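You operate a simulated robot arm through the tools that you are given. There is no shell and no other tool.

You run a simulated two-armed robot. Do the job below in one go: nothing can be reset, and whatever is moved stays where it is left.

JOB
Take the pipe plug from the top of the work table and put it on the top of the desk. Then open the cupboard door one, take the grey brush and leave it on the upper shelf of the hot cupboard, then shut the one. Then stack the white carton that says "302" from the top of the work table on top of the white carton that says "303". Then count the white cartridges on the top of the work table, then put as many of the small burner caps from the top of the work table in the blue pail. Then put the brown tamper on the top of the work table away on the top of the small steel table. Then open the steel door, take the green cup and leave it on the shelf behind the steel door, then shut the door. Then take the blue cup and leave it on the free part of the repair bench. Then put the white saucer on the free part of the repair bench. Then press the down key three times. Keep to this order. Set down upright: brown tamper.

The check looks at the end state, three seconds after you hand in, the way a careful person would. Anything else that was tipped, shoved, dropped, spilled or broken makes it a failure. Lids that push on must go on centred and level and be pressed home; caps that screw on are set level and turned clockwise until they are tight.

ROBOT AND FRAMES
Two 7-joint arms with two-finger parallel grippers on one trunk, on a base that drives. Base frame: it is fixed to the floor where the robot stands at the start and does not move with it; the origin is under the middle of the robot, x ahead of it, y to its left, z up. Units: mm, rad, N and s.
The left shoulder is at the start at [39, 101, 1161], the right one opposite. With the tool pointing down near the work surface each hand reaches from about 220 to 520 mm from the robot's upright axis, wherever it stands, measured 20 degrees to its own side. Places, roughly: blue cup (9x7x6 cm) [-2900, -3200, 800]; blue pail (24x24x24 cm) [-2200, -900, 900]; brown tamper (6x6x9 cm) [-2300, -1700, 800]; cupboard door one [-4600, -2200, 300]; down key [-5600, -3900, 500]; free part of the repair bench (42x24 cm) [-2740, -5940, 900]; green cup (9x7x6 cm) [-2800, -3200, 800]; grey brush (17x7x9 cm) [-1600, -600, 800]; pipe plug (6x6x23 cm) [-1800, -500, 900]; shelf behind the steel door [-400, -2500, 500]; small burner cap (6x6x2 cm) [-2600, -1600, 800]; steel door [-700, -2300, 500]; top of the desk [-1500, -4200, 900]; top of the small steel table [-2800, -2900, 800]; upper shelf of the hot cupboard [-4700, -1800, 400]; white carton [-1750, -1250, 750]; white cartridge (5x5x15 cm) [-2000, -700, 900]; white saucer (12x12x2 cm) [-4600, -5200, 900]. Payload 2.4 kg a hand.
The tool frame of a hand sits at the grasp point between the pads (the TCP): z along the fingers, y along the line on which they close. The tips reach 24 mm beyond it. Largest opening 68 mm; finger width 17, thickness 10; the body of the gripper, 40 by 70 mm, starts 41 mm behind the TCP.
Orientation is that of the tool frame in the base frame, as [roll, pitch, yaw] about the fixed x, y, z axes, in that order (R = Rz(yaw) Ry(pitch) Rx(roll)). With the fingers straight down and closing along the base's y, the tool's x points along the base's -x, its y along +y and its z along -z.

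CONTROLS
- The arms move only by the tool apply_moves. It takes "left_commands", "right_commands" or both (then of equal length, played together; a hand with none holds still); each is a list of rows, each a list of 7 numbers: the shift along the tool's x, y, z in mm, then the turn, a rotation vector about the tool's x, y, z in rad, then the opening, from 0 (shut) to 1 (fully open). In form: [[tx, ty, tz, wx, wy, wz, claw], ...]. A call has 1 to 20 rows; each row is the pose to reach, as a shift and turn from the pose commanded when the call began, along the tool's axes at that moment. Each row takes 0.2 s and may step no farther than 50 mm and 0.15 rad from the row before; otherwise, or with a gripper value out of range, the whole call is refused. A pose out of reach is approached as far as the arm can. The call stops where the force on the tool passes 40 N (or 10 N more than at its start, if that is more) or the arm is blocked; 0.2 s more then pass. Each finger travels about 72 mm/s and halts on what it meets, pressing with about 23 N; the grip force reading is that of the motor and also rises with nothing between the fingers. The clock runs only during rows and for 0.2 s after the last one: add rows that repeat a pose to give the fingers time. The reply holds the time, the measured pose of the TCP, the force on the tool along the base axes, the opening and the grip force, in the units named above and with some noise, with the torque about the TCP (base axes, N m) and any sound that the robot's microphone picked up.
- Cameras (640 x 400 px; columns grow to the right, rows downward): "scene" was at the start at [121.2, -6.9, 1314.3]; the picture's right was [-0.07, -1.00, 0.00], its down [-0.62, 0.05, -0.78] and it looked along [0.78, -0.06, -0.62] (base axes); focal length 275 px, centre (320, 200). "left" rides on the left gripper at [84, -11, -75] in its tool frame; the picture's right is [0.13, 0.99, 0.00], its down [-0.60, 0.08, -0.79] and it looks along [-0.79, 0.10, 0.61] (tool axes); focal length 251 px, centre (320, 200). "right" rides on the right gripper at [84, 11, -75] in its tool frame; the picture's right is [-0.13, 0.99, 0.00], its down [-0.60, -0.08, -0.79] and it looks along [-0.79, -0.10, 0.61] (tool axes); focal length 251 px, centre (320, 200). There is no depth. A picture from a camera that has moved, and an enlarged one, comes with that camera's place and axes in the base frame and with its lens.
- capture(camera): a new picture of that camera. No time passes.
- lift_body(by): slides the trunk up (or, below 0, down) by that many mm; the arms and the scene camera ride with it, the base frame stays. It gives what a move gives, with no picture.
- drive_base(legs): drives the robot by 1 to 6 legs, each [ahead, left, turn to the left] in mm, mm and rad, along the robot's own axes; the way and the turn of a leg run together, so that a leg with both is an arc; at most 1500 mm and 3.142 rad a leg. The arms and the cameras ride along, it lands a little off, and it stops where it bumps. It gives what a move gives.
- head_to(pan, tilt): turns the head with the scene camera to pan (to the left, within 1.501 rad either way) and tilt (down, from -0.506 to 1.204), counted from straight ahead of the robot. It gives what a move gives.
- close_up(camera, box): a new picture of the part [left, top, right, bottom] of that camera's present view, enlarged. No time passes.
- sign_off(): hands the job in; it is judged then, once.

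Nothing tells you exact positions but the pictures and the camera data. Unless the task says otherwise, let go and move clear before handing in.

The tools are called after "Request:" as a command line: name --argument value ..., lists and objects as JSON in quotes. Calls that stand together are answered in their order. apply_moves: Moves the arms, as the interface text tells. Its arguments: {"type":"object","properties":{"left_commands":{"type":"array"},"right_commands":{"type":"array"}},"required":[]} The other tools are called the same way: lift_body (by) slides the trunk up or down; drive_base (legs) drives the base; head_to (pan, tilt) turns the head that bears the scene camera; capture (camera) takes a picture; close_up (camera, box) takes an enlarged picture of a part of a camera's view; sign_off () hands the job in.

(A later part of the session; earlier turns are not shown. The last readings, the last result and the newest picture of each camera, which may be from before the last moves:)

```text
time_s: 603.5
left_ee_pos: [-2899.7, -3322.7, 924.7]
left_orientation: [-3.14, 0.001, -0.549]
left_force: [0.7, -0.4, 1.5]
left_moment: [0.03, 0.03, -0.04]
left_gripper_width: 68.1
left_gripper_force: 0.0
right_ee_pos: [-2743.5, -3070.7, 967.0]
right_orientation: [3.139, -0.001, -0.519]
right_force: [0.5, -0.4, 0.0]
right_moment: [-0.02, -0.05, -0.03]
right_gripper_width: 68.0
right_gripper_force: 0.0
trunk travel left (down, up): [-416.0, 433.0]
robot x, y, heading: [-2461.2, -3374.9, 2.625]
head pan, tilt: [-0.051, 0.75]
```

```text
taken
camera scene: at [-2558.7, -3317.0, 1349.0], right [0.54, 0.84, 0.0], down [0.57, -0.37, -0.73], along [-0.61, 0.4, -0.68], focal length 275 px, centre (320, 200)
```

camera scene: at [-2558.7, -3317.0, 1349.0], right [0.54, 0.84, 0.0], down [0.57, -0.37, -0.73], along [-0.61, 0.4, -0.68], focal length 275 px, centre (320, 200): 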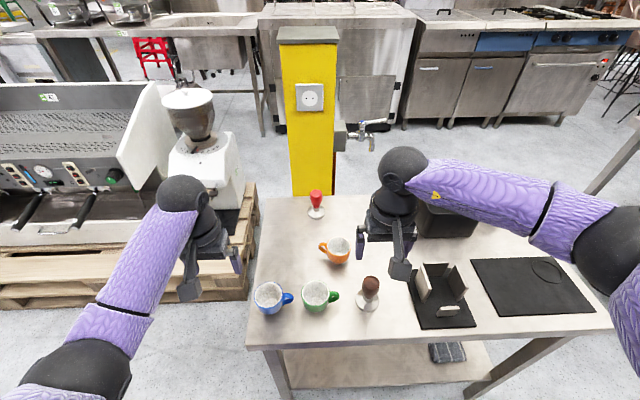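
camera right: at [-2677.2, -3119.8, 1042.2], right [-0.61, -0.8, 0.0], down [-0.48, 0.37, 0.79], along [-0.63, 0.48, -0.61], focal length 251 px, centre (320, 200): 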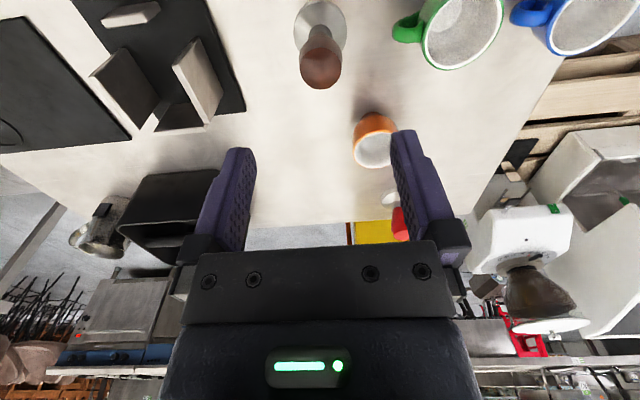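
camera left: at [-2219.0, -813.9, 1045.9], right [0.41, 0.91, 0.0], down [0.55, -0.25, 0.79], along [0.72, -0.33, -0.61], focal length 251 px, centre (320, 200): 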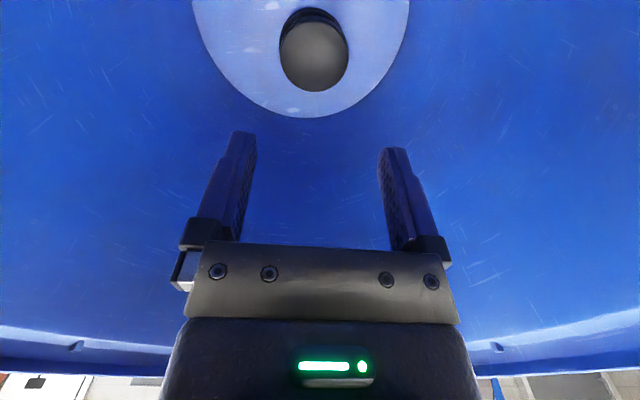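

The tamper stands upright on the small steel table. Next the steel door: it is the plain door of the cabinet across the corridor. I back off, turn round and drive there.

Request:
drive_base --legs '[[-280, 0, 0], [0, 0, -3.13], [0, 900, 0], [0, 850, 0]]'

Request:
head_to --pan 0.0 --tilt 0.7

Request:
capture --camera "scene"

```text
time_s: 621.3
left_ee_pos: [-920.6, -2021.4, 925.1]
left_orientation: [-3.139, 0.003, 2.62]
left_force: [-0.7, 0.1, 0.2]
left_moment: [-0.01, -0.06, 0.0]
left_gripper_width: 68.1
left_gripper_force: 0.0
right_ee_pos: [-1070.0, -2277.9, 965.2]
right_orientation: [3.138, -0.001, 2.648]
right_force: [0.9, -0.1, 0.7]
right_moment: [0.0, 0.0, 0.0]
right_gripper_width: 67.8
right_gripper_force: 0.1
trunk travel left (down, up): [-416.0, 433.0]
robot x, y, heading: [-1362.8, -1981.8, -0.494]
head pan, tilt: [-0.051, 0.75]
```

```text
time_s: 621.9
left_ee_pos: [-921.1, -2021.4, 925.2]
left_orientation: [-3.14, 0.002, 2.621]
left_force: [0.0, -0.2, 0.2]
left_moment: [0.01, 0.03, 0.0]
left_gripper_width: 68.1
left_gripper_force: 0.1
right_ee_pos: [-1070.3, -2278.0, 965.5]
right_orientation: [3.137, 0.001, 2.646]
right_force: [-0.4, -0.1, -0.3]
right_moment: [0.03, 0.01, 0.02]
right_gripper_width: 68.1
right_gripper_force: 0.1
trunk travel left (down, up): [-416.0, 433.0]
robot x, y, heading: [-1353.1, -1979.1, -0.496]
head pan, tilt: [0.0, 0.7]
```

```text
taken
camera scene: at [-1258.1, -2034.3, 1353.2], right [-0.48, -0.88, 0.0], down [-0.57, 0.31, -0.76], along [0.67, -0.36, -0.64], focal length 275 px, centre (320, 200)
```

scene: 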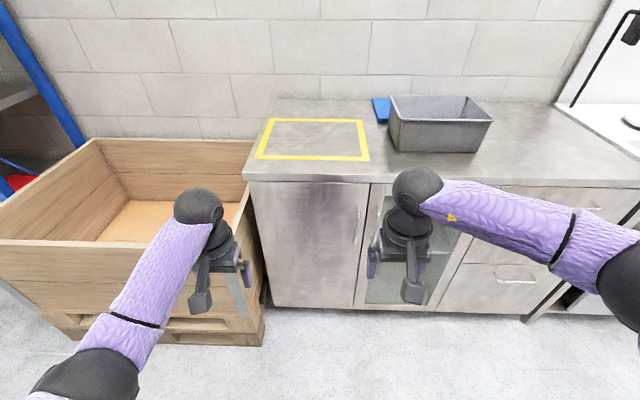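

The steel door is the plain left one, with a vertical handle near its right edge, hinged on the left. I zoom in on the handle.

Request:
close_up --camera "scene" --box '[240, 160, 400, 320]'

Request:
close_up --camera "scene" --box '[320, 180, 400, 260]'

```text
2.50 times, centred on (320, 240) of scene
camera zoom: at [-1258.1, -2034.3, 1353.2], right [-0.48, -0.88, 0.0], down [-0.57, 0.31, -0.76], along [0.67, -0.36, -0.64], focal length 688 px, centre (320, 100)
```

zoom: 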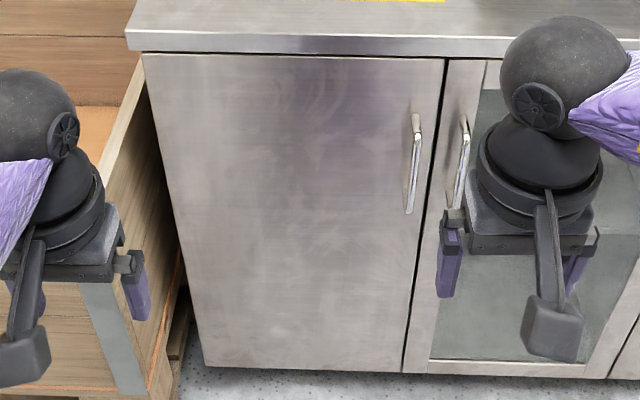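

```text
5.00 times, centred on (360, 220) of scene
camera zoom: at [-1258.1, -2034.3, 1353.2], right [-0.48, -0.88, 0.0], down [-0.57, 0.31, -0.76], along [0.67, -0.36, -0.64], focal length 1377 px, centre (120, 100)
```

zoom: 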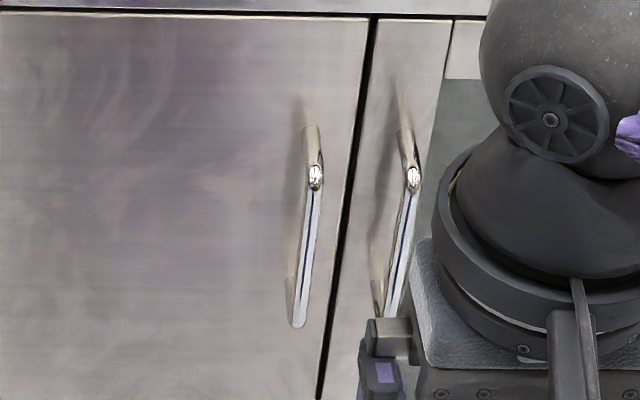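

I lower the trunk to handle height, slant the left hand 45°, retract the right one, and move right and closer.

Request:
lift_body --by -190

Request:
apply_moves --left_commands '[[0, 0, 0, 0, -0.13, 0, 1], [0, 0, 0, 0, -0.26, 0, 1], [10, 0, 0, 0, -0.39, 0, 1], [20, 0, 0, 0, -0.52, 0, 1], [30, 0, 0, 0, -0.65, 0, 1], [40, 0, 0, 0, -0.785, 0, 1], [40, 0, 0, 0, -0.785, 0, 1]]' --right_commands '[[25, 0, 0, 0, 0, 0, 1], [50, 0, 0, 0, 0, 0, 1], [75, 0, 0, 0, 0, 0, 1], [100, 0, 0, 0, 0, 0, 1], [120, 0, 0, 0, 0, 0, 1], [120, 0, 0, 0, 0, 0, 1], [120, 0, 0, 0, 0, 0, 1]]'

Request:
drive_base --legs '[[190, -295, -0.028]]'

Request:
capture --camera "left"

Request:
capture --camera "scene"

```text
time_s: 624.0
left_ee_pos: [-920.3, -2020.4, 735.3]
left_orientation: [-3.141, 0.002, 2.619]
left_force: [-0.2, -1.2, -0.2]
left_moment: [0.0, -0.03, 0.01]
left_gripper_width: 68.2
left_gripper_force: 0.0
right_ee_pos: [-1069.4, -2278.4, 775.8]
right_orientation: [3.139, 0.001, 2.646]
right_force: [0.2, 0.6, -0.6]
right_moment: [-0.01, 0.03, 0.02]
right_gripper_width: 67.9
right_gripper_force: 0.0
trunk travel left (down, up): [-226.0, 623.0]
robot x, y, heading: [-1357.5, -1979.0, -0.498]
head pan, tilt: [0.0, 0.7]
```

```text
time_s: 625.6
left_ee_pos: [-955.9, -2001.6, 736.1]
left_orientation: [-3.14, 0.788, 2.619]
left_force: [-0.8, 0.1, -0.1]
left_moment: [0.03, 0.02, -0.03]
left_gripper_width: 68.1
left_gripper_force: 0.0
right_ee_pos: [-1177.0, -2221.2, 775.8]
right_orientation: [3.138, 0.0, 2.648]
right_force: [-0.1, -0.7, 0.5]
right_moment: [-0.02, 0.01, 0.01]
right_gripper_width: 68.1
right_gripper_force: 0.1
trunk travel left (down, up): [-226.0, 623.0]
robot x, y, heading: [-1363.0, -1980.3, -0.493]
head pan, tilt: [0.0, 0.7]
```

```text
time_s: 627.9
left_ee_pos: [-934.5, -2363.3, 735.9]
left_orientation: [-3.141, 0.788, 2.579]
left_force: [0.6, 0.4, 0.2]
left_moment: [0.0, -0.02, 0.0]
left_gripper_width: 67.9
left_gripper_force: 0.1
right_ee_pos: [-1165.8, -2575.8, 775.4]
right_orientation: [3.136, 0.0, 2.607]
right_force: [-0.3, 0.1, 0.6]
right_moment: [0.0, -0.01, 0.01]
right_gripper_width: 67.7
right_gripper_force: 0.1
trunk travel left (down, up): [-226.0, 623.0]
robot x, y, heading: [-1335.4, -2329.5, -0.537]
head pan, tilt: [0.0, 0.7]
```

```text
taken
camera left: at [-1035.3, -2313.0, 728.7], right [0.45, 0.89, -0.09], down [-0.07, 0.14, 0.99], along [0.89, -0.44, 0.13], focal length 251 px, centre (320, 200)
```

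left: 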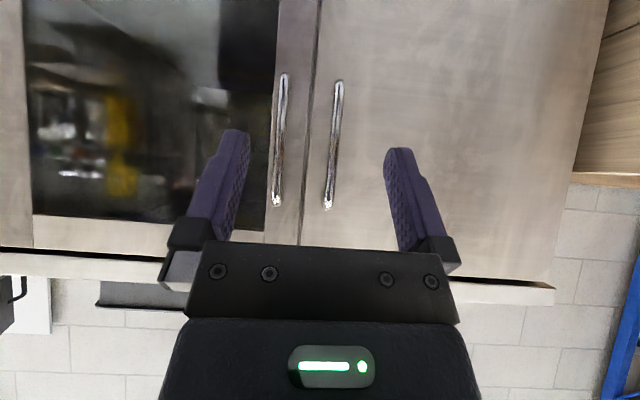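

```text
taken
camera scene: at [-1208.1, -2404.0, 1161.1], right [-0.51, -0.86, 0.0], down [-0.55, 0.33, -0.76], along [0.66, -0.39, -0.64], focal length 275 px, centre (320, 200)
```

scene: 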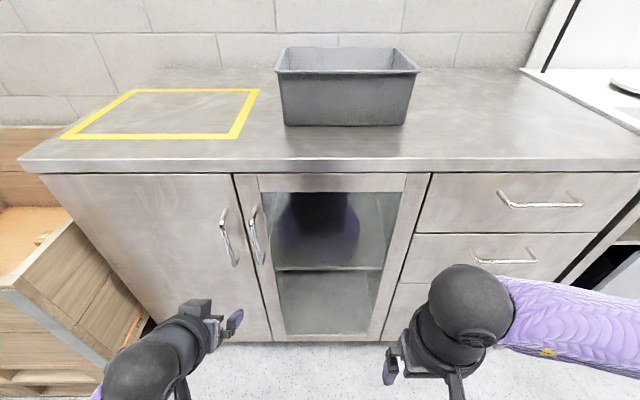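

I triangulate the bar at about 200 mm ahead of the hand, slightly left. I move most of the way and check.

Request:
apply_moves --left_commands '[[-20, 10, 30, 0, 0, 0, 1], [-40, 20, 61, 0, 0, 0, 1], [-59, 31.7, 91, 0, 0, 0, 1], [-76.8, 31.7, 121, 0, 0, 0, 1], [-76.8, 31.7, 121, 0, 0, 0, 1]]'

Request:
capture --camera "left"

```text
time_s: 629.1
left_ee_pos: [-798.1, -2409.2, 703.0]
left_orientation: [-3.141, 0.787, 2.581]
left_force: [-0.6, 0.0, -0.4]
left_moment: [-0.02, 0.0, 0.0]
left_gripper_width: 68.0
left_gripper_force: 0.1
right_ee_pos: [-1164.4, -2575.0, 776.3]
right_orientation: [3.139, -0.001, 2.609]
right_force: [0.0, -0.6, 0.8]
right_moment: [0.01, 0.03, -0.01]
right_gripper_width: 68.0
right_gripper_force: 0.0
trunk travel left (down, up): [-226.0, 623.0]
robot x, y, heading: [-1337.0, -2325.2, -0.535]
head pan, tilt: [0.0, 0.7]
```

```text
taken
camera left: at [-898.6, -2358.3, 696.1], right [0.45, 0.89, -0.09], down [-0.07, 0.14, 0.99], along [0.89, -0.44, 0.13], focal length 251 px, centre (320, 200)
```

left: 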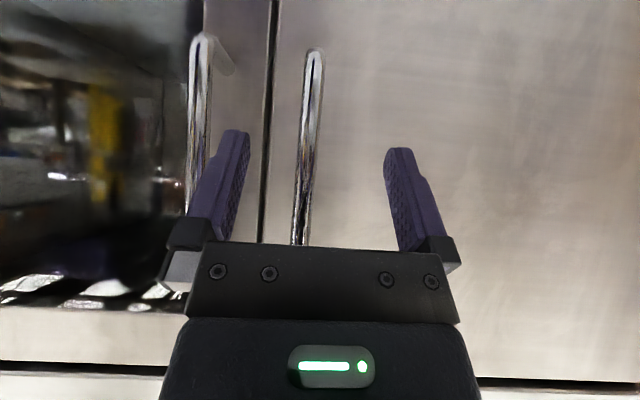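

The bar is nearly centred, some 55 mm beyond the grasp point. I go on, carefully.

Request:
apply_moves --left_commands '[[-14, -2, 14, 0, 0, 0, 1], [-28, -3, 28, 0, 0, 0, 1], [-35, -3, 35, 0, 0, 0, 1], [-35, -3, 35, 0, 0, 0, 1]]'

Request:
capture --camera "left"

```text
time_s: 629.7
left_ee_pos: [-776.6, -2426.5, 701.8]
left_orientation: [3.139, 0.779, 2.584]
left_force: [-46.3, 20.0, 23.7]
left_moment: [-1.25, -2.66, -0.14]
left_gripper_width: 68.1
left_gripper_force: 0.1
right_ee_pos: [-1169.4, -2573.5, 778.9]
right_orientation: [3.137, 0.006, 2.615]
right_force: [-0.1, 0.1, 0.4]
right_moment: [0.0, -0.02, 0.02]
right_gripper_width: 68.1
right_gripper_force: 0.0
trunk travel left (down, up): [-226.0, 623.0]
robot x, y, heading: [-1336.3, -2328.7, -0.526]
head pan, tilt: [0.0, 0.7]
stopped in row 3 (left hand): the force on the tool passed its limit at 69 N (the readings are from after the stop); the commanded pose is now the measured one
```

```text
taken
camera left: at [-876.9, -2375.6, 697.1], right [0.45, 0.89, -0.09], down [-0.07, 0.13, 0.99], along [0.89, -0.44, 0.12], focal length 251 px, centre (320, 200)
```

left: 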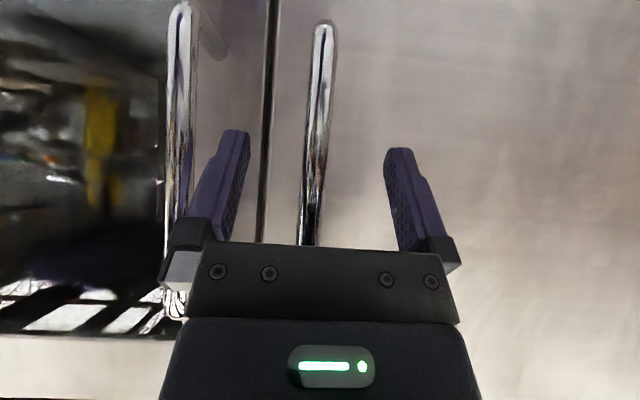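

The tips touch the door leaf, so the bar lies at the grasp point. I back off 4 mm and close on it.

Request:
apply_moves --left_commands '[[4, 0, -4, 0, 0, 0, 1], [4, 0, -4, 0, 0, 0, 0.5], [4, 0, -4, 0, 0, 0, 0.1], [4, 0, -4, 0, 0, 0, 0], [4, 0, -4, 0, 0, 0, 0], [4, 0, -4, 0, 0, 0, 0]]'

Request:
capture --camera "left"

```text
time_s: 631.1
left_ee_pos: [-779.2, -2428.8, 697.7]
left_orientation: [-3.14, 0.77, 2.581]
left_force: [-24.0, -12.7, -7.0]
left_moment: [-0.64, -0.67, -0.18]
left_gripper_width: 11.9
left_gripper_force: 32.4
right_ee_pos: [-1167.1, -2575.2, 776.2]
right_orientation: [3.137, 0.001, 2.609]
right_force: [0.6, 0.3, 0.3]
right_moment: [-0.01, 0.0, -0.02]
right_gripper_width: 68.1
right_gripper_force: 0.1
trunk travel left (down, up): [-226.0, 623.0]
robot x, y, heading: [-1339.3, -2325.8, -0.53]
head pan, tilt: [0.0, 0.7]
```

```text
taken
camera left: at [-878.9, -2377.0, 693.0], right [0.45, 0.89, -0.09], down [-0.06, 0.13, 0.99], along [0.89, -0.44, 0.11], focal length 251 px, centre (320, 200)
```

left: 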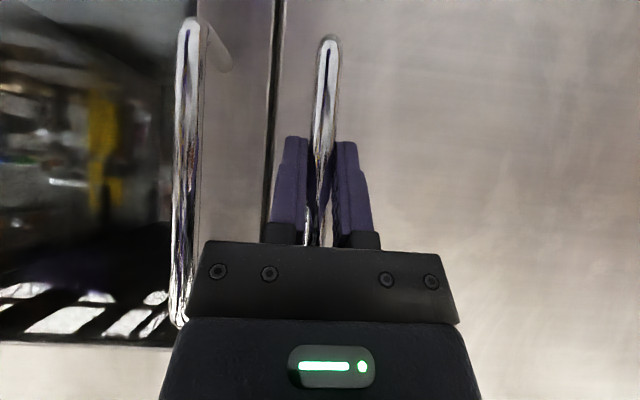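

The bar is gripped. I pull the door along its arc, first part.

Request:
apply_moves --left_commands '[[12, 2.4, -11.6, 0.0365, 0, 0.0376, 0], [24.1, 5.5, -23.3, 0.0729, 0, 0.0752, 0], [38.1, 10.3, -37, 0.1154, 0, 0.119, 0], [51.8, 16.2, -50.3, 0.1579, 0, 0.1629, 0], [67.2, 24.3, -65.2, 0.2065, 0, 0.213, 0]]'

Request:
capture --camera "scene"

```text
time_s: 632.3
left_ee_pos: [-840.9, -2363.9, 697.6]
left_orientation: [-3.137, 0.773, 2.31]
left_force: [-6.2, -4.9, 4.5]
left_moment: [-0.06, 0.04, 0.01]
left_gripper_width: 11.9
left_gripper_force: 32.6
right_ee_pos: [-1167.4, -2575.0, 775.7]
right_orientation: [3.136, -0.001, 2.61]
right_force: [0.1, -0.5, -0.2]
right_moment: [0.01, 0.0, -0.02]
right_gripper_width: 68.0
right_gripper_force: 0.1
trunk travel left (down, up): [-226.0, 623.0]
robot x, y, heading: [-1337.3, -2325.1, -0.532]
head pan, tilt: [0.0, 0.7]
stopped in row 5 (left hand): the force on the tool passed its limit at 41 N (the readings are from after the stop); the commanded pose is now the measured one
```

```text
taken
camera scene: at [-1209.7, -2404.1, 1161.3], right [-0.51, -0.86, 0.0], down [-0.55, 0.33, -0.77], along [0.66, -0.39, -0.64], focal length 275 px, centre (320, 200)
```

scene: 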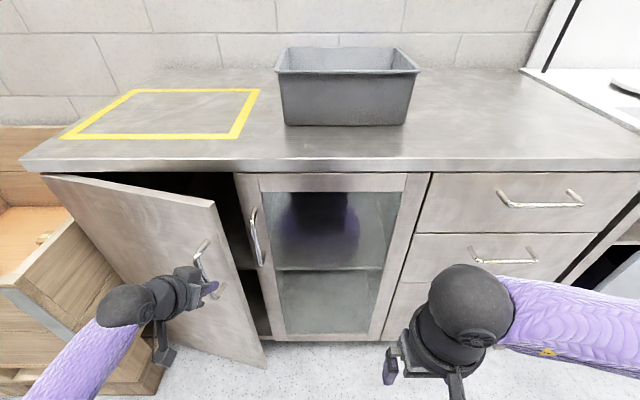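

Request:
apply_moves --left_commands '[[13.4, 2.5, -13.1, 0.0402, 0, 0.0412, 0], [29.5, 7.1, -28.8, 0.089, 0, 0.0912, 0], [45.2, 13.1, -44.1, 0.1377, 0, 0.1412, 0], [60.7, 20.7, -59.2, 0.1865, 0, 0.1911, 0], [75.8, 29.7, -74, 0.2352, 0, 0.2411, 0], [90.3, 40.2, -88.1, 0.284, 0, 0.2911, 0]]'

Request:
capture --camera "scene"

```text
time_s: 633.7
left_ee_pos: [-898.2, -2240.0, 697.2]
left_orientation: [-3.136, 0.768, 1.903]
left_force: [-30.0, -7.3, 4.9]
left_moment: [0.66, 0.18, -0.17]
left_gripper_width: 12.0
left_gripper_force: 32.3
right_ee_pos: [-1166.8, -2575.7, 775.8]
right_orientation: [3.137, 0.003, 2.612]
right_force: [-0.1, -0.4, 1.2]
right_moment: [-0.03, 0.01, 0.02]
right_gripper_width: 67.9
right_gripper_force: 0.0
trunk travel left (down, up): [-226.0, 623.0]
robot x, y, heading: [-1334.6, -2328.5, -0.529]
head pan, tilt: [0.0, 0.7]
```

```text
taken
camera scene: at [-1211.7, -2404.1, 1161.3], right [-0.51, -0.86, 0.0], down [-0.55, 0.33, -0.77], along [0.66, -0.39, -0.64], focal length 275 px, centre (320, 200)
```

scene: 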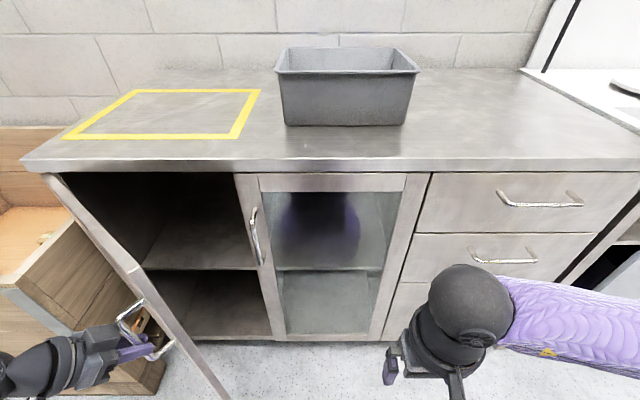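

The door is about 40° open and I can see the inner shelf. I release the bar and retreat, then will push it wider from inside.

Request:
apply_moves --left_commands '[[0, 0, 0, 0, 0, 0, 0.5], [0, 0, 0, 0, 0, 0, 1], [0, 0, 0, 0, 0, 0, 1], [15, 0, -15, 0, 0, 0, 1], [40, 0, -40, 0, 0, 0, 1], [30, 0, -70, 0, 0, 0, 0.6], [0, 0, -100, 0, 0, 0, 0.3]]'

Request:
lift_body --by 200

Request:
capture --camera "scene"

```text
time_s: 635.3
left_ee_pos: [-920.5, -2176.0, 768.5]
left_orientation: [-3.138, 0.773, 1.904]
left_force: [-0.4, -0.6, -0.1]
left_moment: [0.0, 0.0, 0.0]
left_gripper_width: 20.5
left_gripper_force: 0.1
right_ee_pos: [-1165.8, -2574.4, 776.1]
right_orientation: [3.137, 0.0, 2.61]
right_force: [0.0, -0.1, 0.3]
right_moment: [-0.03, -0.01, 0.0]
right_gripper_width: 68.1
right_gripper_force: 0.1
trunk travel left (down, up): [-226.0, 623.0]
robot x, y, heading: [-1339.3, -2325.3, -0.53]
head pan, tilt: [0.0, 0.7]
```

```text
time_s: 637.5
left_ee_pos: [-919.0, -2176.0, 966.9]
left_orientation: [-3.138, 0.774, 1.905]
left_force: [-0.5, 0.7, -0.2]
left_moment: [0.01, -0.02, 0.0]
left_gripper_width: 20.4
left_gripper_force: 0.1
right_ee_pos: [-1165.6, -2574.6, 976.5]
right_orientation: [3.139, 0.001, 2.61]
right_force: [0.6, -0.4, 0.1]
right_moment: [0.01, -0.01, -0.03]
right_gripper_width: 68.0
right_gripper_force: 0.1
trunk travel left (down, up): [-426.0, 423.0]
robot x, y, heading: [-1334.9, -2326.5, -0.535]
head pan, tilt: [0.0, 0.7]
```

```text
taken
camera scene: at [-1240.8, -2384.3, 1363.2], right [-0.51, -0.86, 0.0], down [-0.56, 0.33, -0.76], along [0.66, -0.39, -0.64], focal length 275 px, centre (320, 200)
```

scene: 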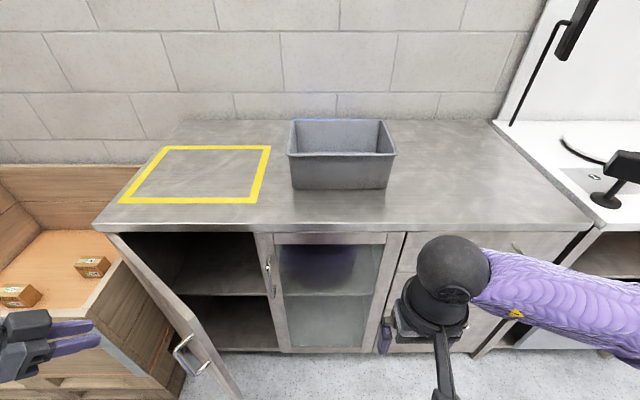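

I straighten the left hand and bring it over the door's top edge to the inner side.

Request:
apply_moves --left_commands '[[-5, 0, -5, 0, 0.13, 0, 0], [-10, 0, -10, 0, 0.26, 0, 0], [-10, 0, -10, 0, 0.39, 0, 0], [-10, 0, -10, 0, 0.52, 0, 0], [-10, 0, -10, 0, 0.65, 0, 0], [-10, 0, -10, 0, 0.774, 0, 0], [-10, 0, -10, 0, 0.774, 0, 0]]'

Request:
apply_moves --left_commands '[[0, 0, 0, 0, 0, -0.14, 0], [0, 0, 0, 0, 0, -0.28, 0], [0, 0, 0, 0, 0, -0.42, 0], [0, 0, 0, 0, 0, -0.56, 0], [0, 0, 0, 0, 0, -0.7, 0]]'

Request:
capture --camera "left"

```text
time_s: 639.0
left_ee_pos: [-916.8, -2174.2, 982.3]
left_orientation: [-3.14, -0.003, 1.901]
left_force: [0.0, 0.0, 0.6]
left_moment: [-0.01, -0.01, 0.0]
left_gripper_width: 0.0
left_gripper_force: 23.0
right_ee_pos: [-1165.1, -2573.5, 976.2]
right_orientation: [3.138, 0.0, 2.611]
right_force: [0.8, -0.7, 0.3]
right_moment: [-0.03, 0.02, 0.01]
right_gripper_width: 67.9
right_gripper_force: 0.1
trunk travel left (down, up): [-426.0, 423.0]
robot x, y, heading: [-1337.3, -2328.9, -0.53]
head pan, tilt: [0.0, 0.7]
```

```text
time_s: 640.2
left_ee_pos: [-917.4, -2176.2, 982.8]
left_orientation: [-3.139, -0.003, 2.603]
left_force: [-0.7, -0.7, -0.1]
left_moment: [0.04, 0.03, 0.02]
left_gripper_width: 0.2
left_gripper_force: 22.9
right_ee_pos: [-1166.3, -2574.0, 976.3]
right_orientation: [3.139, 0.0, 2.611]
right_force: [-0.6, -0.6, 0.2]
right_moment: [0.0, -0.02, -0.01]
right_gripper_width: 68.0
right_gripper_force: 0.0
trunk travel left (down, up): [-426.0, 423.0]
robot x, y, heading: [-1339.1, -2327.0, -0.529]
head pan, tilt: [0.0, 0.7]
```

```text
taken
camera left: at [-993.6, -2141.7, 1058.1], right [0.4, 0.92, 0.0], down [0.56, -0.24, 0.79], along [0.73, -0.31, -0.61], focal length 251 px, centre (320, 200)
```

left: 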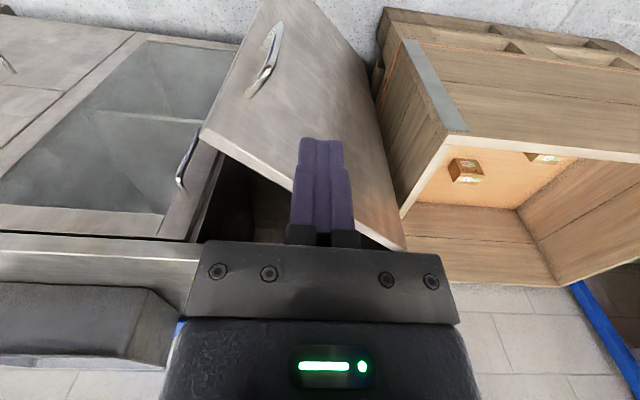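

Request:
apply_moves --left_commands '[[-20, -30, 0, 0, 0, 0, 0], [-45, -60, 0, 0, 0, 0, 0], [-75, -85, 0, 0, 0, 0, 0], [-105, -105, 0, 0, 0, 0, 0], [-130, -110, 0, 0, 0, 0, 0], [-130, -110, 0, 0, 0, 0, 0]]'

Request:
capture --camera "left"

Request:
head_to --pan 0.3 --tilt 0.8

Request:
capture --camera "scene"

```text
time_s: 641.6
left_ee_pos: [-862.4, -2334.7, 982.2]
left_orientation: [3.141, -0.002, 2.603]
left_force: [0.5, 0.2, -0.3]
left_moment: [0.0, -0.01, -0.02]
left_gripper_width: 0.0
left_gripper_force: 22.9
right_ee_pos: [-1166.1, -2575.6, 975.2]
right_orientation: [3.138, -0.001, 2.612]
right_force: [0.7, 0.8, 0.4]
right_moment: [0.0, -0.01, 0.0]
right_gripper_width: 68.0
right_gripper_force: 0.0
trunk travel left (down, up): [-426.0, 423.0]
robot x, y, heading: [-1338.6, -2329.1, -0.527]
head pan, tilt: [0.0, 0.7]
```

```text
taken
camera left: at [-938.8, -2300.0, 1057.0], right [0.4, 0.92, 0.0], down [0.56, -0.24, 0.79], along [0.73, -0.32, -0.61], focal length 251 px, centre (320, 200)
```

left: 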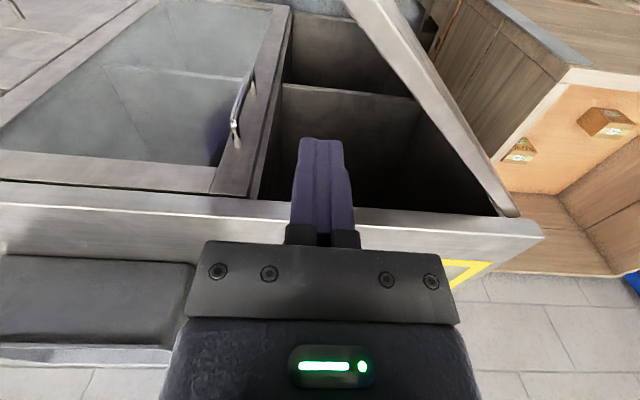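

```text
time_s: 642.5
left_ee_pos: [-862.9, -2334.3, 981.4]
left_orientation: [-3.141, -0.004, 2.603]
left_force: [-0.1, -0.5, -0.7]
left_moment: [0.01, 0.0, -0.04]
left_gripper_width: 0.1
left_gripper_force: 23.2
right_ee_pos: [-1166.2, -2573.9, 975.1]
right_orientation: [3.138, 0.003, 2.612]
right_force: [-0.5, 1.1, 0.1]
right_moment: [0.0, -0.03, -0.01]
right_gripper_width: 68.3
right_gripper_force: 0.2
trunk travel left (down, up): [-426.0, 423.0]
robot x, y, heading: [-1338.3, -2329.9, -0.53]
head pan, tilt: [0.3, 0.799]
```

```text
taken
camera scene: at [-1235.5, -2359.9, 1355.1], right [-0.23, -0.97, 0.0], down [-0.7, 0.16, -0.7], along [0.68, -0.16, -0.72], focal length 275 px, centre (320, 200)
```

scene: 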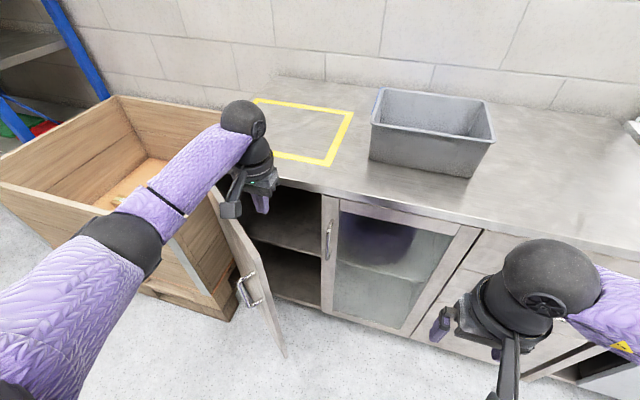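

The hand is on the inner side. I lower it behind the leaf's top edge and push left.

Request:
apply_moves --left_commands '[[0, 0, 45, 0, 0, 0, 0], [0, 0, 90, 0, 0, 0, 0], [0, 0, 130, 0, 0, 0, 0], [0, 0, 147, 0, 0, 0, 0], [0, 25, 147, 0, 0, 0, 0], [0, 50, 147, 0, 0, 0, 0], [0, 75, 147, 0, 0, 0, 0], [0, 100, 147, 0, 0, 0, 0], [0, 125, 147, 0, 0, 0, 0], [0, 150, 147, 0, 0, 0, 0], [0, 175, 147, 0, 0, 0, 0]]'

Request:
capture --camera "scene"

Request:
capture --camera "left"

```text
time_s: 644.9
left_ee_pos: [-811.2, -2203.3, 843.7]
left_orientation: [-3.141, 0.0, 2.601]
left_force: [0.1, 0.6, 0.6]
left_moment: [-0.01, 0.03, 0.01]
left_gripper_width: 0.1
left_gripper_force: 23.3
left hand out of reach, approached as far as the arm can: row 8, 9, 10, 11
right_ee_pos: [-1165.8, -2573.4, 975.6]
right_orientation: [3.139, 0.0, 2.611]
right_force: [0.7, 0.2, 0.3]
right_moment: [-0.01, 0.01, 0.01]
right_gripper_width: 67.8
right_gripper_force: 0.1
trunk travel left (down, up): [-426.0, 423.0]
robot x, y, heading: [-1338.3, -2326.2, -0.53]
head pan, tilt: [0.3, 0.799]
```

```text
taken
camera scene: at [-1235.6, -2359.8, 1355.1], right [-0.23, -0.97, 0.0], down [-0.7, 0.16, -0.7], along [0.68, -0.16, -0.72], focal length 275 px, centre (320, 200)
```

scene: 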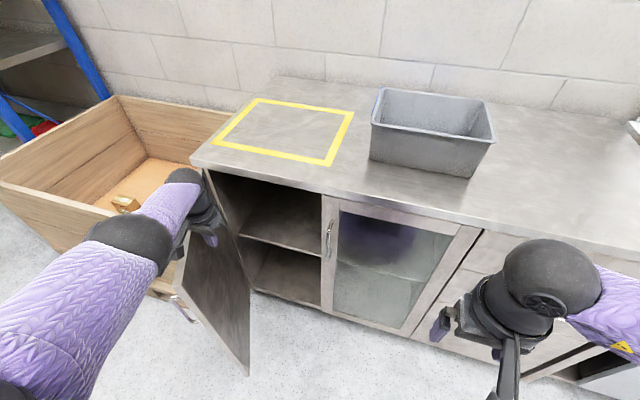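

```text
taken
camera left: at [-889.1, -2168.4, 919.1], right [0.4, 0.92, 0.0], down [0.56, -0.24, 0.79], along [0.73, -0.32, -0.61], focal length 251 px, centre (320, 200)
```

left: 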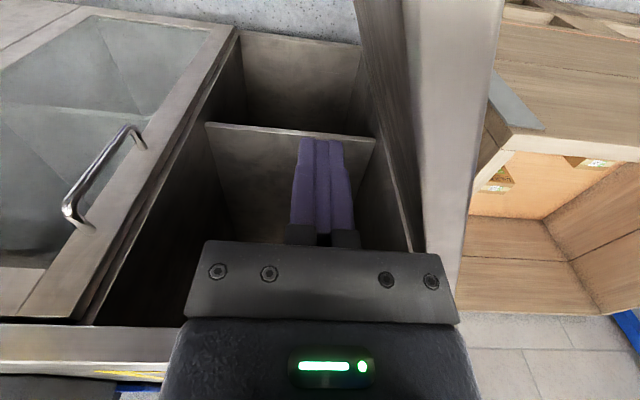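

Request:
drive_base --legs '[[0, 95, 0]]'

Request:
capture --camera "scene"

Request:
capture --camera "left"

```text
time_s: 646.0
left_ee_pos: [-765.3, -2123.3, 842.6]
left_orientation: [-3.14, -0.004, 2.6]
left_force: [-0.3, -0.3, 0.2]
left_moment: [0.01, 0.0, 0.03]
left_gripper_width: 0.1
left_gripper_force: 23.2
right_ee_pos: [-1118.8, -2492.4, 976.1]
right_orientation: [3.139, -0.003, 2.613]
right_force: [-0.4, -0.5, -0.2]
right_moment: [-0.03, 0.0, 0.01]
right_gripper_width: 68.3
right_gripper_force: 0.0
trunk travel left (down, up): [-426.0, 423.0]
robot x, y, heading: [-1289.5, -2243.4, -0.533]
head pan, tilt: [0.3, 0.799]
```

```text
taken
camera scene: at [-1187.9, -2279.0, 1355.0], right [-0.23, -0.97, 0.0], down [-0.7, 0.16, -0.7], along [0.68, -0.16, -0.72], focal length 275 px, centre (320, 200)
```

scene: 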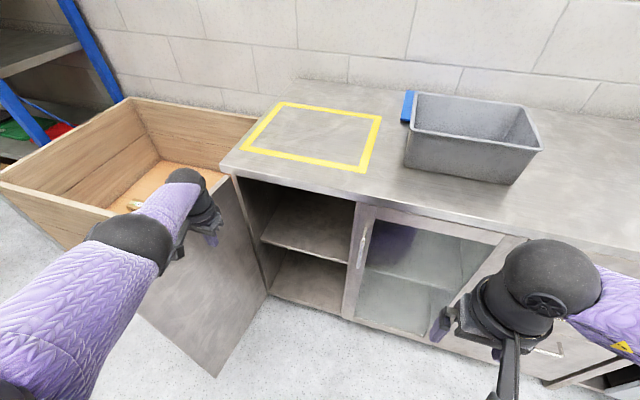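

```text
taken
camera left: at [-841.5, -2088.6, 918.8], right [0.4, 0.92, 0.0], down [0.56, -0.24, 0.79], along [0.72, -0.32, -0.61], focal length 251 px, centre (320, 200)
```

left: 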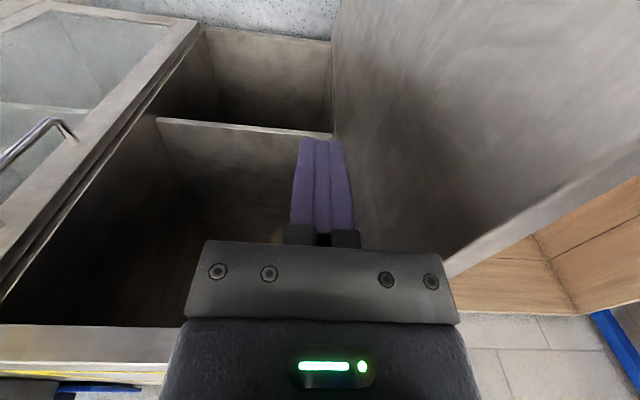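

The steel door stands open about 90°, the shelf inside is at roughly z 560. I take the hand away upward and go to fetch the green cup.

Request:
apply_moves --left_commands '[[0, -25, -20, 0, 0, 0, 0], [10, -30, -60, 0, 0, 0, 0], [20, -30, -105, 0, 0, 0, 0], [30, -30, -150, 0, 0, 0, 0]]'

Request:
drive_base --legs '[[-220, -100, 0]]'

Request:
capture --camera "scene"

```text
time_s: 647.0
left_ee_pos: [-800.3, -2133.1, 990.8]
left_orientation: [-3.142, 0.013, 2.595]
left_force: [16.8, -9.3, -17.1]
left_moment: [-0.15, -0.28, -0.03]
left_gripper_width: 0.0
left_gripper_force: 22.6
right_ee_pos: [-1118.8, -2494.0, 975.6]
right_orientation: [3.138, 0.0, 2.608]
right_force: [0.7, -1.1, 0.6]
right_moment: [0.02, 0.03, 0.01]
right_gripper_width: 68.2
right_gripper_force: 0.1
trunk travel left (down, up): [-426.0, 423.0]
robot x, y, heading: [-1291.0, -2246.4, -0.53]
head pan, tilt: [0.3, 0.799]
stopped in row 4 (left hand): the force on the tool passed its limit at 77 N (the readings are from after the stop); the commanded pose is now the measured one
```

```text
time_s: 648.2
left_ee_pos: [-884.4, -2122.2, 990.3]
left_orientation: [3.141, 0.015, 2.597]
left_force: [6.4, -2.8, -6.9]
left_moment: [-0.02, -0.1, 0.0]
left_gripper_width: 0.0
left_gripper_force: 22.9
right_ee_pos: [-1202.2, -2484.4, 975.4]
right_orientation: [3.138, 0.0, 2.612]
right_force: [-0.3, -0.6, 0.5]
right_moment: [0.03, 0.04, 0.0]
right_gripper_width: 68.3
right_gripper_force: 0.1
trunk travel left (down, up): [-426.0, 423.0]
robot x, y, heading: [-1379.9, -2237.0, -0.53]
head pan, tilt: [0.3, 0.799]
stopped in leg 1: the force on the tool passed its limit at 41 N (the readings are from after the stop); the commanded pose is now the measured one
```

```text
taken
camera scene: at [-1271.3, -2270.2, 1355.0], right [-0.23, -0.97, 0.0], down [-0.7, 0.16, -0.7], along [0.68, -0.16, -0.72], focal length 275 px, centre (320, 200)
```

scene: 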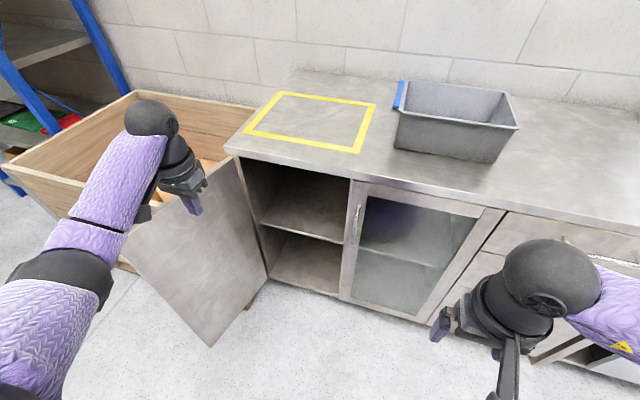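

The left hand's bracket brushes its own forearm again; I move it inward and a bit lower to relieve it.

Request:
apply_moves --left_commands '[[-20, 0, 10, 0, 0, 0, 0], [-40, -20, 10, 0, 0, 0, 0], [-45, -50, 10, 0, 0, 0, 0], [-45, -85, 10, 0, 0, 0, 0], [-45, -110, 10, 0, 0, 0, 0]]'

Request:
head_to --pan 0.7 --tilt 0.8

Request:
capture --camera "scene"

```text
time_s: 649.4
left_ee_pos: [-902.5, -2241.7, 980.9]
left_orientation: [-3.141, 0.013, 2.599]
left_force: [0.0, -0.2, 0.1]
left_moment: [-0.04, -0.03, 0.04]
left_gripper_width: 0.0
left_gripper_force: 23.0
right_ee_pos: [-1202.7, -2485.1, 976.5]
right_orientation: [3.138, 0.001, 2.613]
right_force: [0.1, 0.8, 0.3]
right_moment: [-0.03, 0.03, 0.01]
right_gripper_width: 68.2
right_gripper_force: 0.1
trunk travel left (down, up): [-426.0, 423.0]
robot x, y, heading: [-1375.5, -2237.9, -0.528]
head pan, tilt: [0.3, 0.799]
```

```text
time_s: 650.3
left_ee_pos: [-901.8, -2240.2, 981.1]
left_orientation: [3.14, 0.014, 2.599]
left_force: [0.6, 0.2, 0.9]
left_moment: [0.01, 0.0, -0.06]
left_gripper_width: 0.0
left_gripper_force: 23.0
right_ee_pos: [-1202.4, -2486.0, 977.0]
right_orientation: [3.138, 0.001, 2.611]
right_force: [0.1, -0.7, 1.2]
right_moment: [0.01, -0.04, -0.02]
right_gripper_width: 67.8
right_gripper_force: 0.1
trunk travel left (down, up): [-426.0, 423.0]
robot x, y, heading: [-1374.2, -2234.4, -0.528]
head pan, tilt: [0.7, 0.799]
```

```text
taken
camera scene: at [-1271.3, -2238.4, 1355.1], right [0.17, -0.99, 0.0], down [-0.71, -0.12, -0.7], along [0.69, 0.12, -0.72], focal length 275 px, centre (320, 200)
```

scene: 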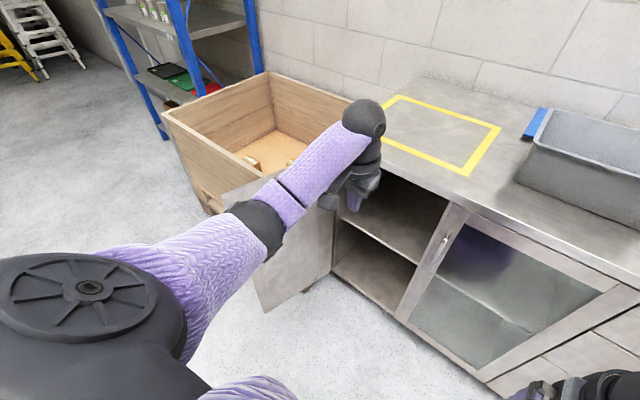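

The arm is fine again. I turn round and drive along the corridor to the small table for the green cup.

Request:
drive_base --legs '[[100, 0, 0], [0, 0, -3.13], [0, 850, 0], [0, 800, 0]]'

Request:
head_to --pan 0.1 --tilt 0.8

Request:
capture --camera "scene"

```text
time_s: 666.8
left_ee_pos: [-2612.6, -3701.9, 980.8]
left_orientation: [3.14, 0.015, -0.549]
left_force: [-0.4, -0.4, -0.6]
left_moment: [0.0, -0.02, -0.02]
left_gripper_width: 0.1
left_gripper_force: 23.6
right_ee_pos: [-2310.3, -3460.9, 976.7]
right_orientation: [3.138, 0.0, -0.536]
right_force: [0.8, -1.6, -0.2]
right_moment: [0.04, -0.01, 0.0]
right_gripper_width: 67.7
right_gripper_force: 0.2
trunk travel left (down, up): [-426.0, 423.0]
robot x, y, heading: [-2138.5, -3709.4, 2.602]
head pan, tilt: [0.7, 0.799]
```

```text
time_s: 667.8
left_ee_pos: [-2611.7, -3702.1, 980.9]
left_orientation: [3.14, 0.014, -0.548]
left_force: [-0.2, -0.5, 0.2]
left_moment: [0.06, 0.03, -0.02]
left_gripper_width: 0.0
left_gripper_force: 22.3
right_ee_pos: [-2311.0, -3459.8, 976.4]
right_orientation: [3.138, 0.002, -0.535]
right_force: [0.2, -0.4, 0.2]
right_moment: [0.02, 0.0, -0.02]
right_gripper_width: 68.0
right_gripper_force: 0.2
trunk travel left (down, up): [-426.0, 423.0]
robot x, y, heading: [-2137.5, -3708.7, 2.605]
head pan, tilt: [0.099, 0.799]
```

```text
taken
camera scene: at [-2236.3, -3661.4, 1355.0], right [0.42, 0.91, 0.0], down [0.65, -0.3, -0.7], along [-0.63, 0.29, -0.72], focal length 275 px, centre (320, 200)
```

scene: 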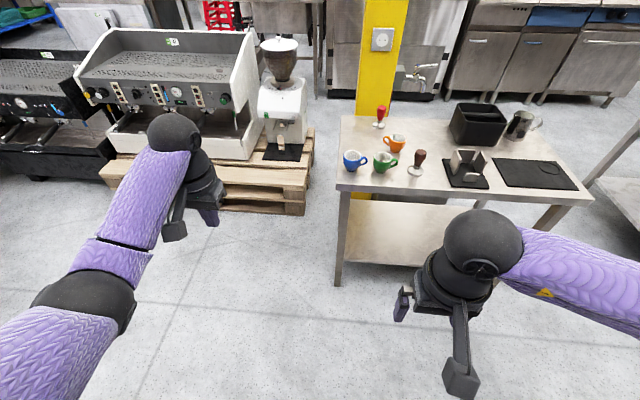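

Request:
close_up --camera "scene" --box '[330, 125, 450, 200]'

```text
5.33 times, centred on (390, 162) of scene
camera zoom: at [-2236.3, -3661.4, 1355.0], right [0.42, 0.91, 0.0], down [0.65, -0.3, -0.7], along [-0.63, 0.29, -0.72], focal length 1469 px, centre (-53, 400)
```

zoom: 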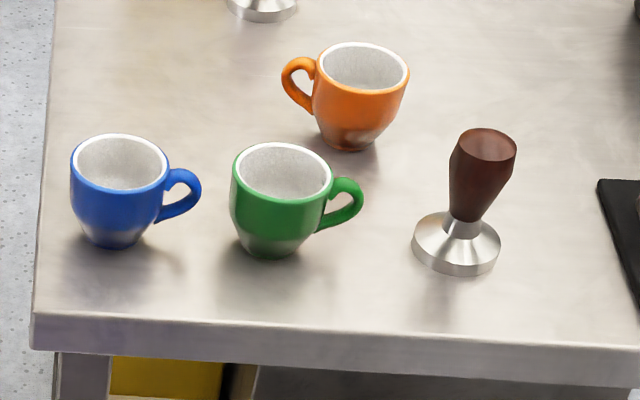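

The cups are empty. I will take the green one by its rim from the table's left end, where the hand's closing direction suits. I drive there and turn to face along the table.

Request:
drive_base --legs '[[250, 290, 0], [0, 0, -1.558]]'

Request:
head_to --pan 0.3 --tilt 0.8

Request:
capture --camera "scene"

```text
time_s: 674.0
left_ee_pos: [-2498.5, -3358.8, 981.5]
left_orientation: [3.141, 0.014, -2.113]
left_force: [0.2, -1.1, -0.3]
left_moment: [-0.01, 0.01, -0.02]
left_gripper_width: 0.0
left_gripper_force: 23.1
right_ee_pos: [-2253.6, -3657.4, 975.8]
right_orientation: [3.138, 0.0, -2.098]
right_force: [-0.6, -0.5, -0.2]
right_moment: [0.01, 0.01, 0.04]
right_gripper_width: 68.0
right_gripper_force: 0.1
trunk travel left (down, up): [-426.0, 423.0]
robot x, y, heading: [-2498.5, -3833.0, 1.045]
head pan, tilt: [0.099, 0.799]
```

```text
time_s: 674.8
left_ee_pos: [-2498.6, -3358.4, 980.4]
left_orientation: [-3.141, 0.013, -2.11]
left_force: [0.0, 0.5, 1.0]
left_moment: [0.04, -0.02, -0.01]
left_gripper_width: 0.0
left_gripper_force: 23.5
right_ee_pos: [-2252.5, -3657.8, 976.9]
right_orientation: [3.138, 0.001, -2.095]
right_force: [1.1, 0.0, -0.5]
right_moment: [0.0, 0.04, 0.0]
right_gripper_width: 67.9
right_gripper_force: 0.0
trunk travel left (down, up): [-426.0, 423.0]
robot x, y, heading: [-2500.5, -3831.0, 1.046]
head pan, tilt: [0.3, 0.799]
```

```text
taken
camera scene: at [-2467.7, -3729.5, 1355.0], right [0.97, -0.22, 0.0], down [-0.16, -0.7, -0.7], along [0.16, 0.68, -0.72], focal length 275 px, centre (320, 200)
```

scene: 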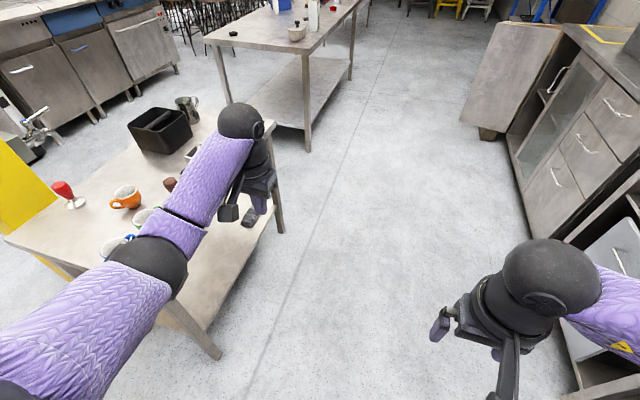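

Request:
drive_base --legs '[[0, 430, 0]]'

Request:
capture --camera "scene"

Request:
capture --camera "left"

```text
time_s: 677.4
left_ee_pos: [-2875.1, -3140.2, 981.0]
left_orientation: [-3.141, 0.014, -2.11]
left_force: [0.2, 0.4, 0.2]
left_moment: [-0.02, -0.02, -0.03]
left_gripper_width: 0.0
left_gripper_force: 23.0
right_ee_pos: [-2629.3, -3438.6, 975.8]
right_orientation: [3.139, -0.001, -2.098]
right_force: [-0.9, -1.0, 1.2]
right_moment: [0.0, -0.02, 0.01]
right_gripper_width: 68.2
right_gripper_force: 0.0
trunk travel left (down, up): [-426.0, 423.0]
robot x, y, heading: [-2876.1, -3615.7, 1.045]
head pan, tilt: [0.3, 0.799]
```

```text
taken
camera scene: at [-2844.8, -3511.1, 1355.0], right [0.97, -0.22, 0.0], down [-0.16, -0.7, -0.7], along [0.16, 0.68, -0.72], focal length 275 px, centre (320, 200)
```

scene: 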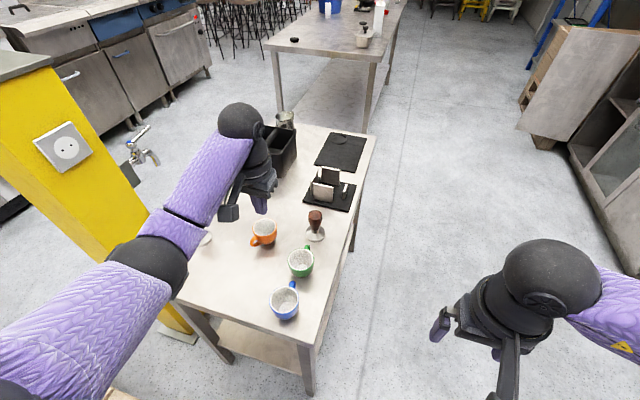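

```text
taken
camera left: at [-2908.3, -3218.3, 1054.6], right [-0.92, 0.4, 0.0], down [0.24, 0.55, 0.8], along [0.32, 0.73, -0.6], focal length 251 px, centre (320, 200)
```

left: 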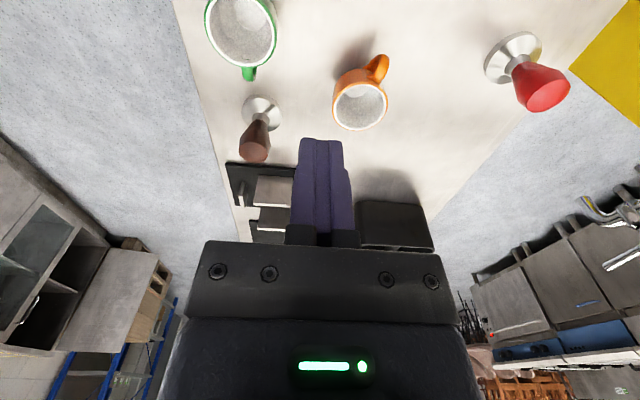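

The green cup's rim centre is at about (-2808, -3166). I lower the trunk, open the hand halfway and place it over the cup's inner-left wall.

Request:
lift_body --by -100

Request:
apply_moves --left_commands '[[-6, -20, 0, 0, 0.007, 0, 0.5], [-11.6, -39.9, 0, 0, 0.014, 0, 0.5], [-11.6, -39.9, 20, 0, 0.014, 0, 0.5], [-11.6, -39.9, 30, 0, 0.014, 0, 0.5]]'

Request:
capture --camera "left"

```text
time_s: 678.7
left_ee_pos: [-2874.5, -3141.1, 881.1]
left_orientation: [3.141, 0.014, -2.111]
left_force: [-0.9, 1.0, -0.3]
left_moment: [0.01, 0.0, 0.02]
left_gripper_width: 0.1
left_gripper_force: 23.5
right_ee_pos: [-2628.6, -3440.0, 876.8]
right_orientation: [3.138, -0.001, -2.098]
right_force: [-0.4, 0.2, 0.3]
right_moment: [0.05, 0.0, -0.01]
right_gripper_width: 68.0
right_gripper_force: 0.1
trunk travel left (down, up): [-326.0, 523.0]
robot x, y, heading: [-2875.1, -3612.7, 1.048]
head pan, tilt: [0.3, 0.799]
```

```text
time_s: 679.7
left_ee_pos: [-2833.0, -3150.3, 849.2]
left_orientation: [3.14, 0.0, -2.11]
left_force: [-0.8, 0.6, 1.2]
left_moment: [-0.01, -0.03, 0.0]
left_gripper_width: 34.0
left_gripper_force: 0.0
right_ee_pos: [-2629.0, -3439.1, 876.0]
right_orientation: [3.139, 0.001, -2.096]
right_force: [-0.6, -0.5, 0.7]
right_moment: [-0.03, 0.01, 0.01]
right_gripper_width: 68.1
right_gripper_force: 0.0
trunk travel left (down, up): [-326.0, 523.0]
robot x, y, heading: [-2872.8, -3615.6, 1.044]
head pan, tilt: [0.3, 0.799]
```

```text
taken
camera left: at [-2865.7, -3227.6, 924.9], right [-0.92, 0.4, 0.0], down [0.24, 0.56, 0.79], along [0.32, 0.73, -0.61], focal length 251 px, centre (320, 200)
```

left: 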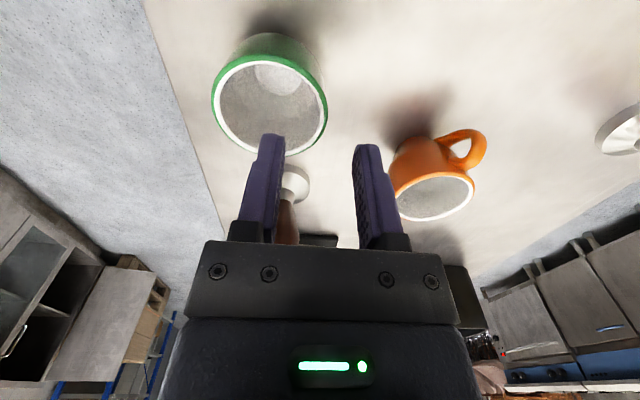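

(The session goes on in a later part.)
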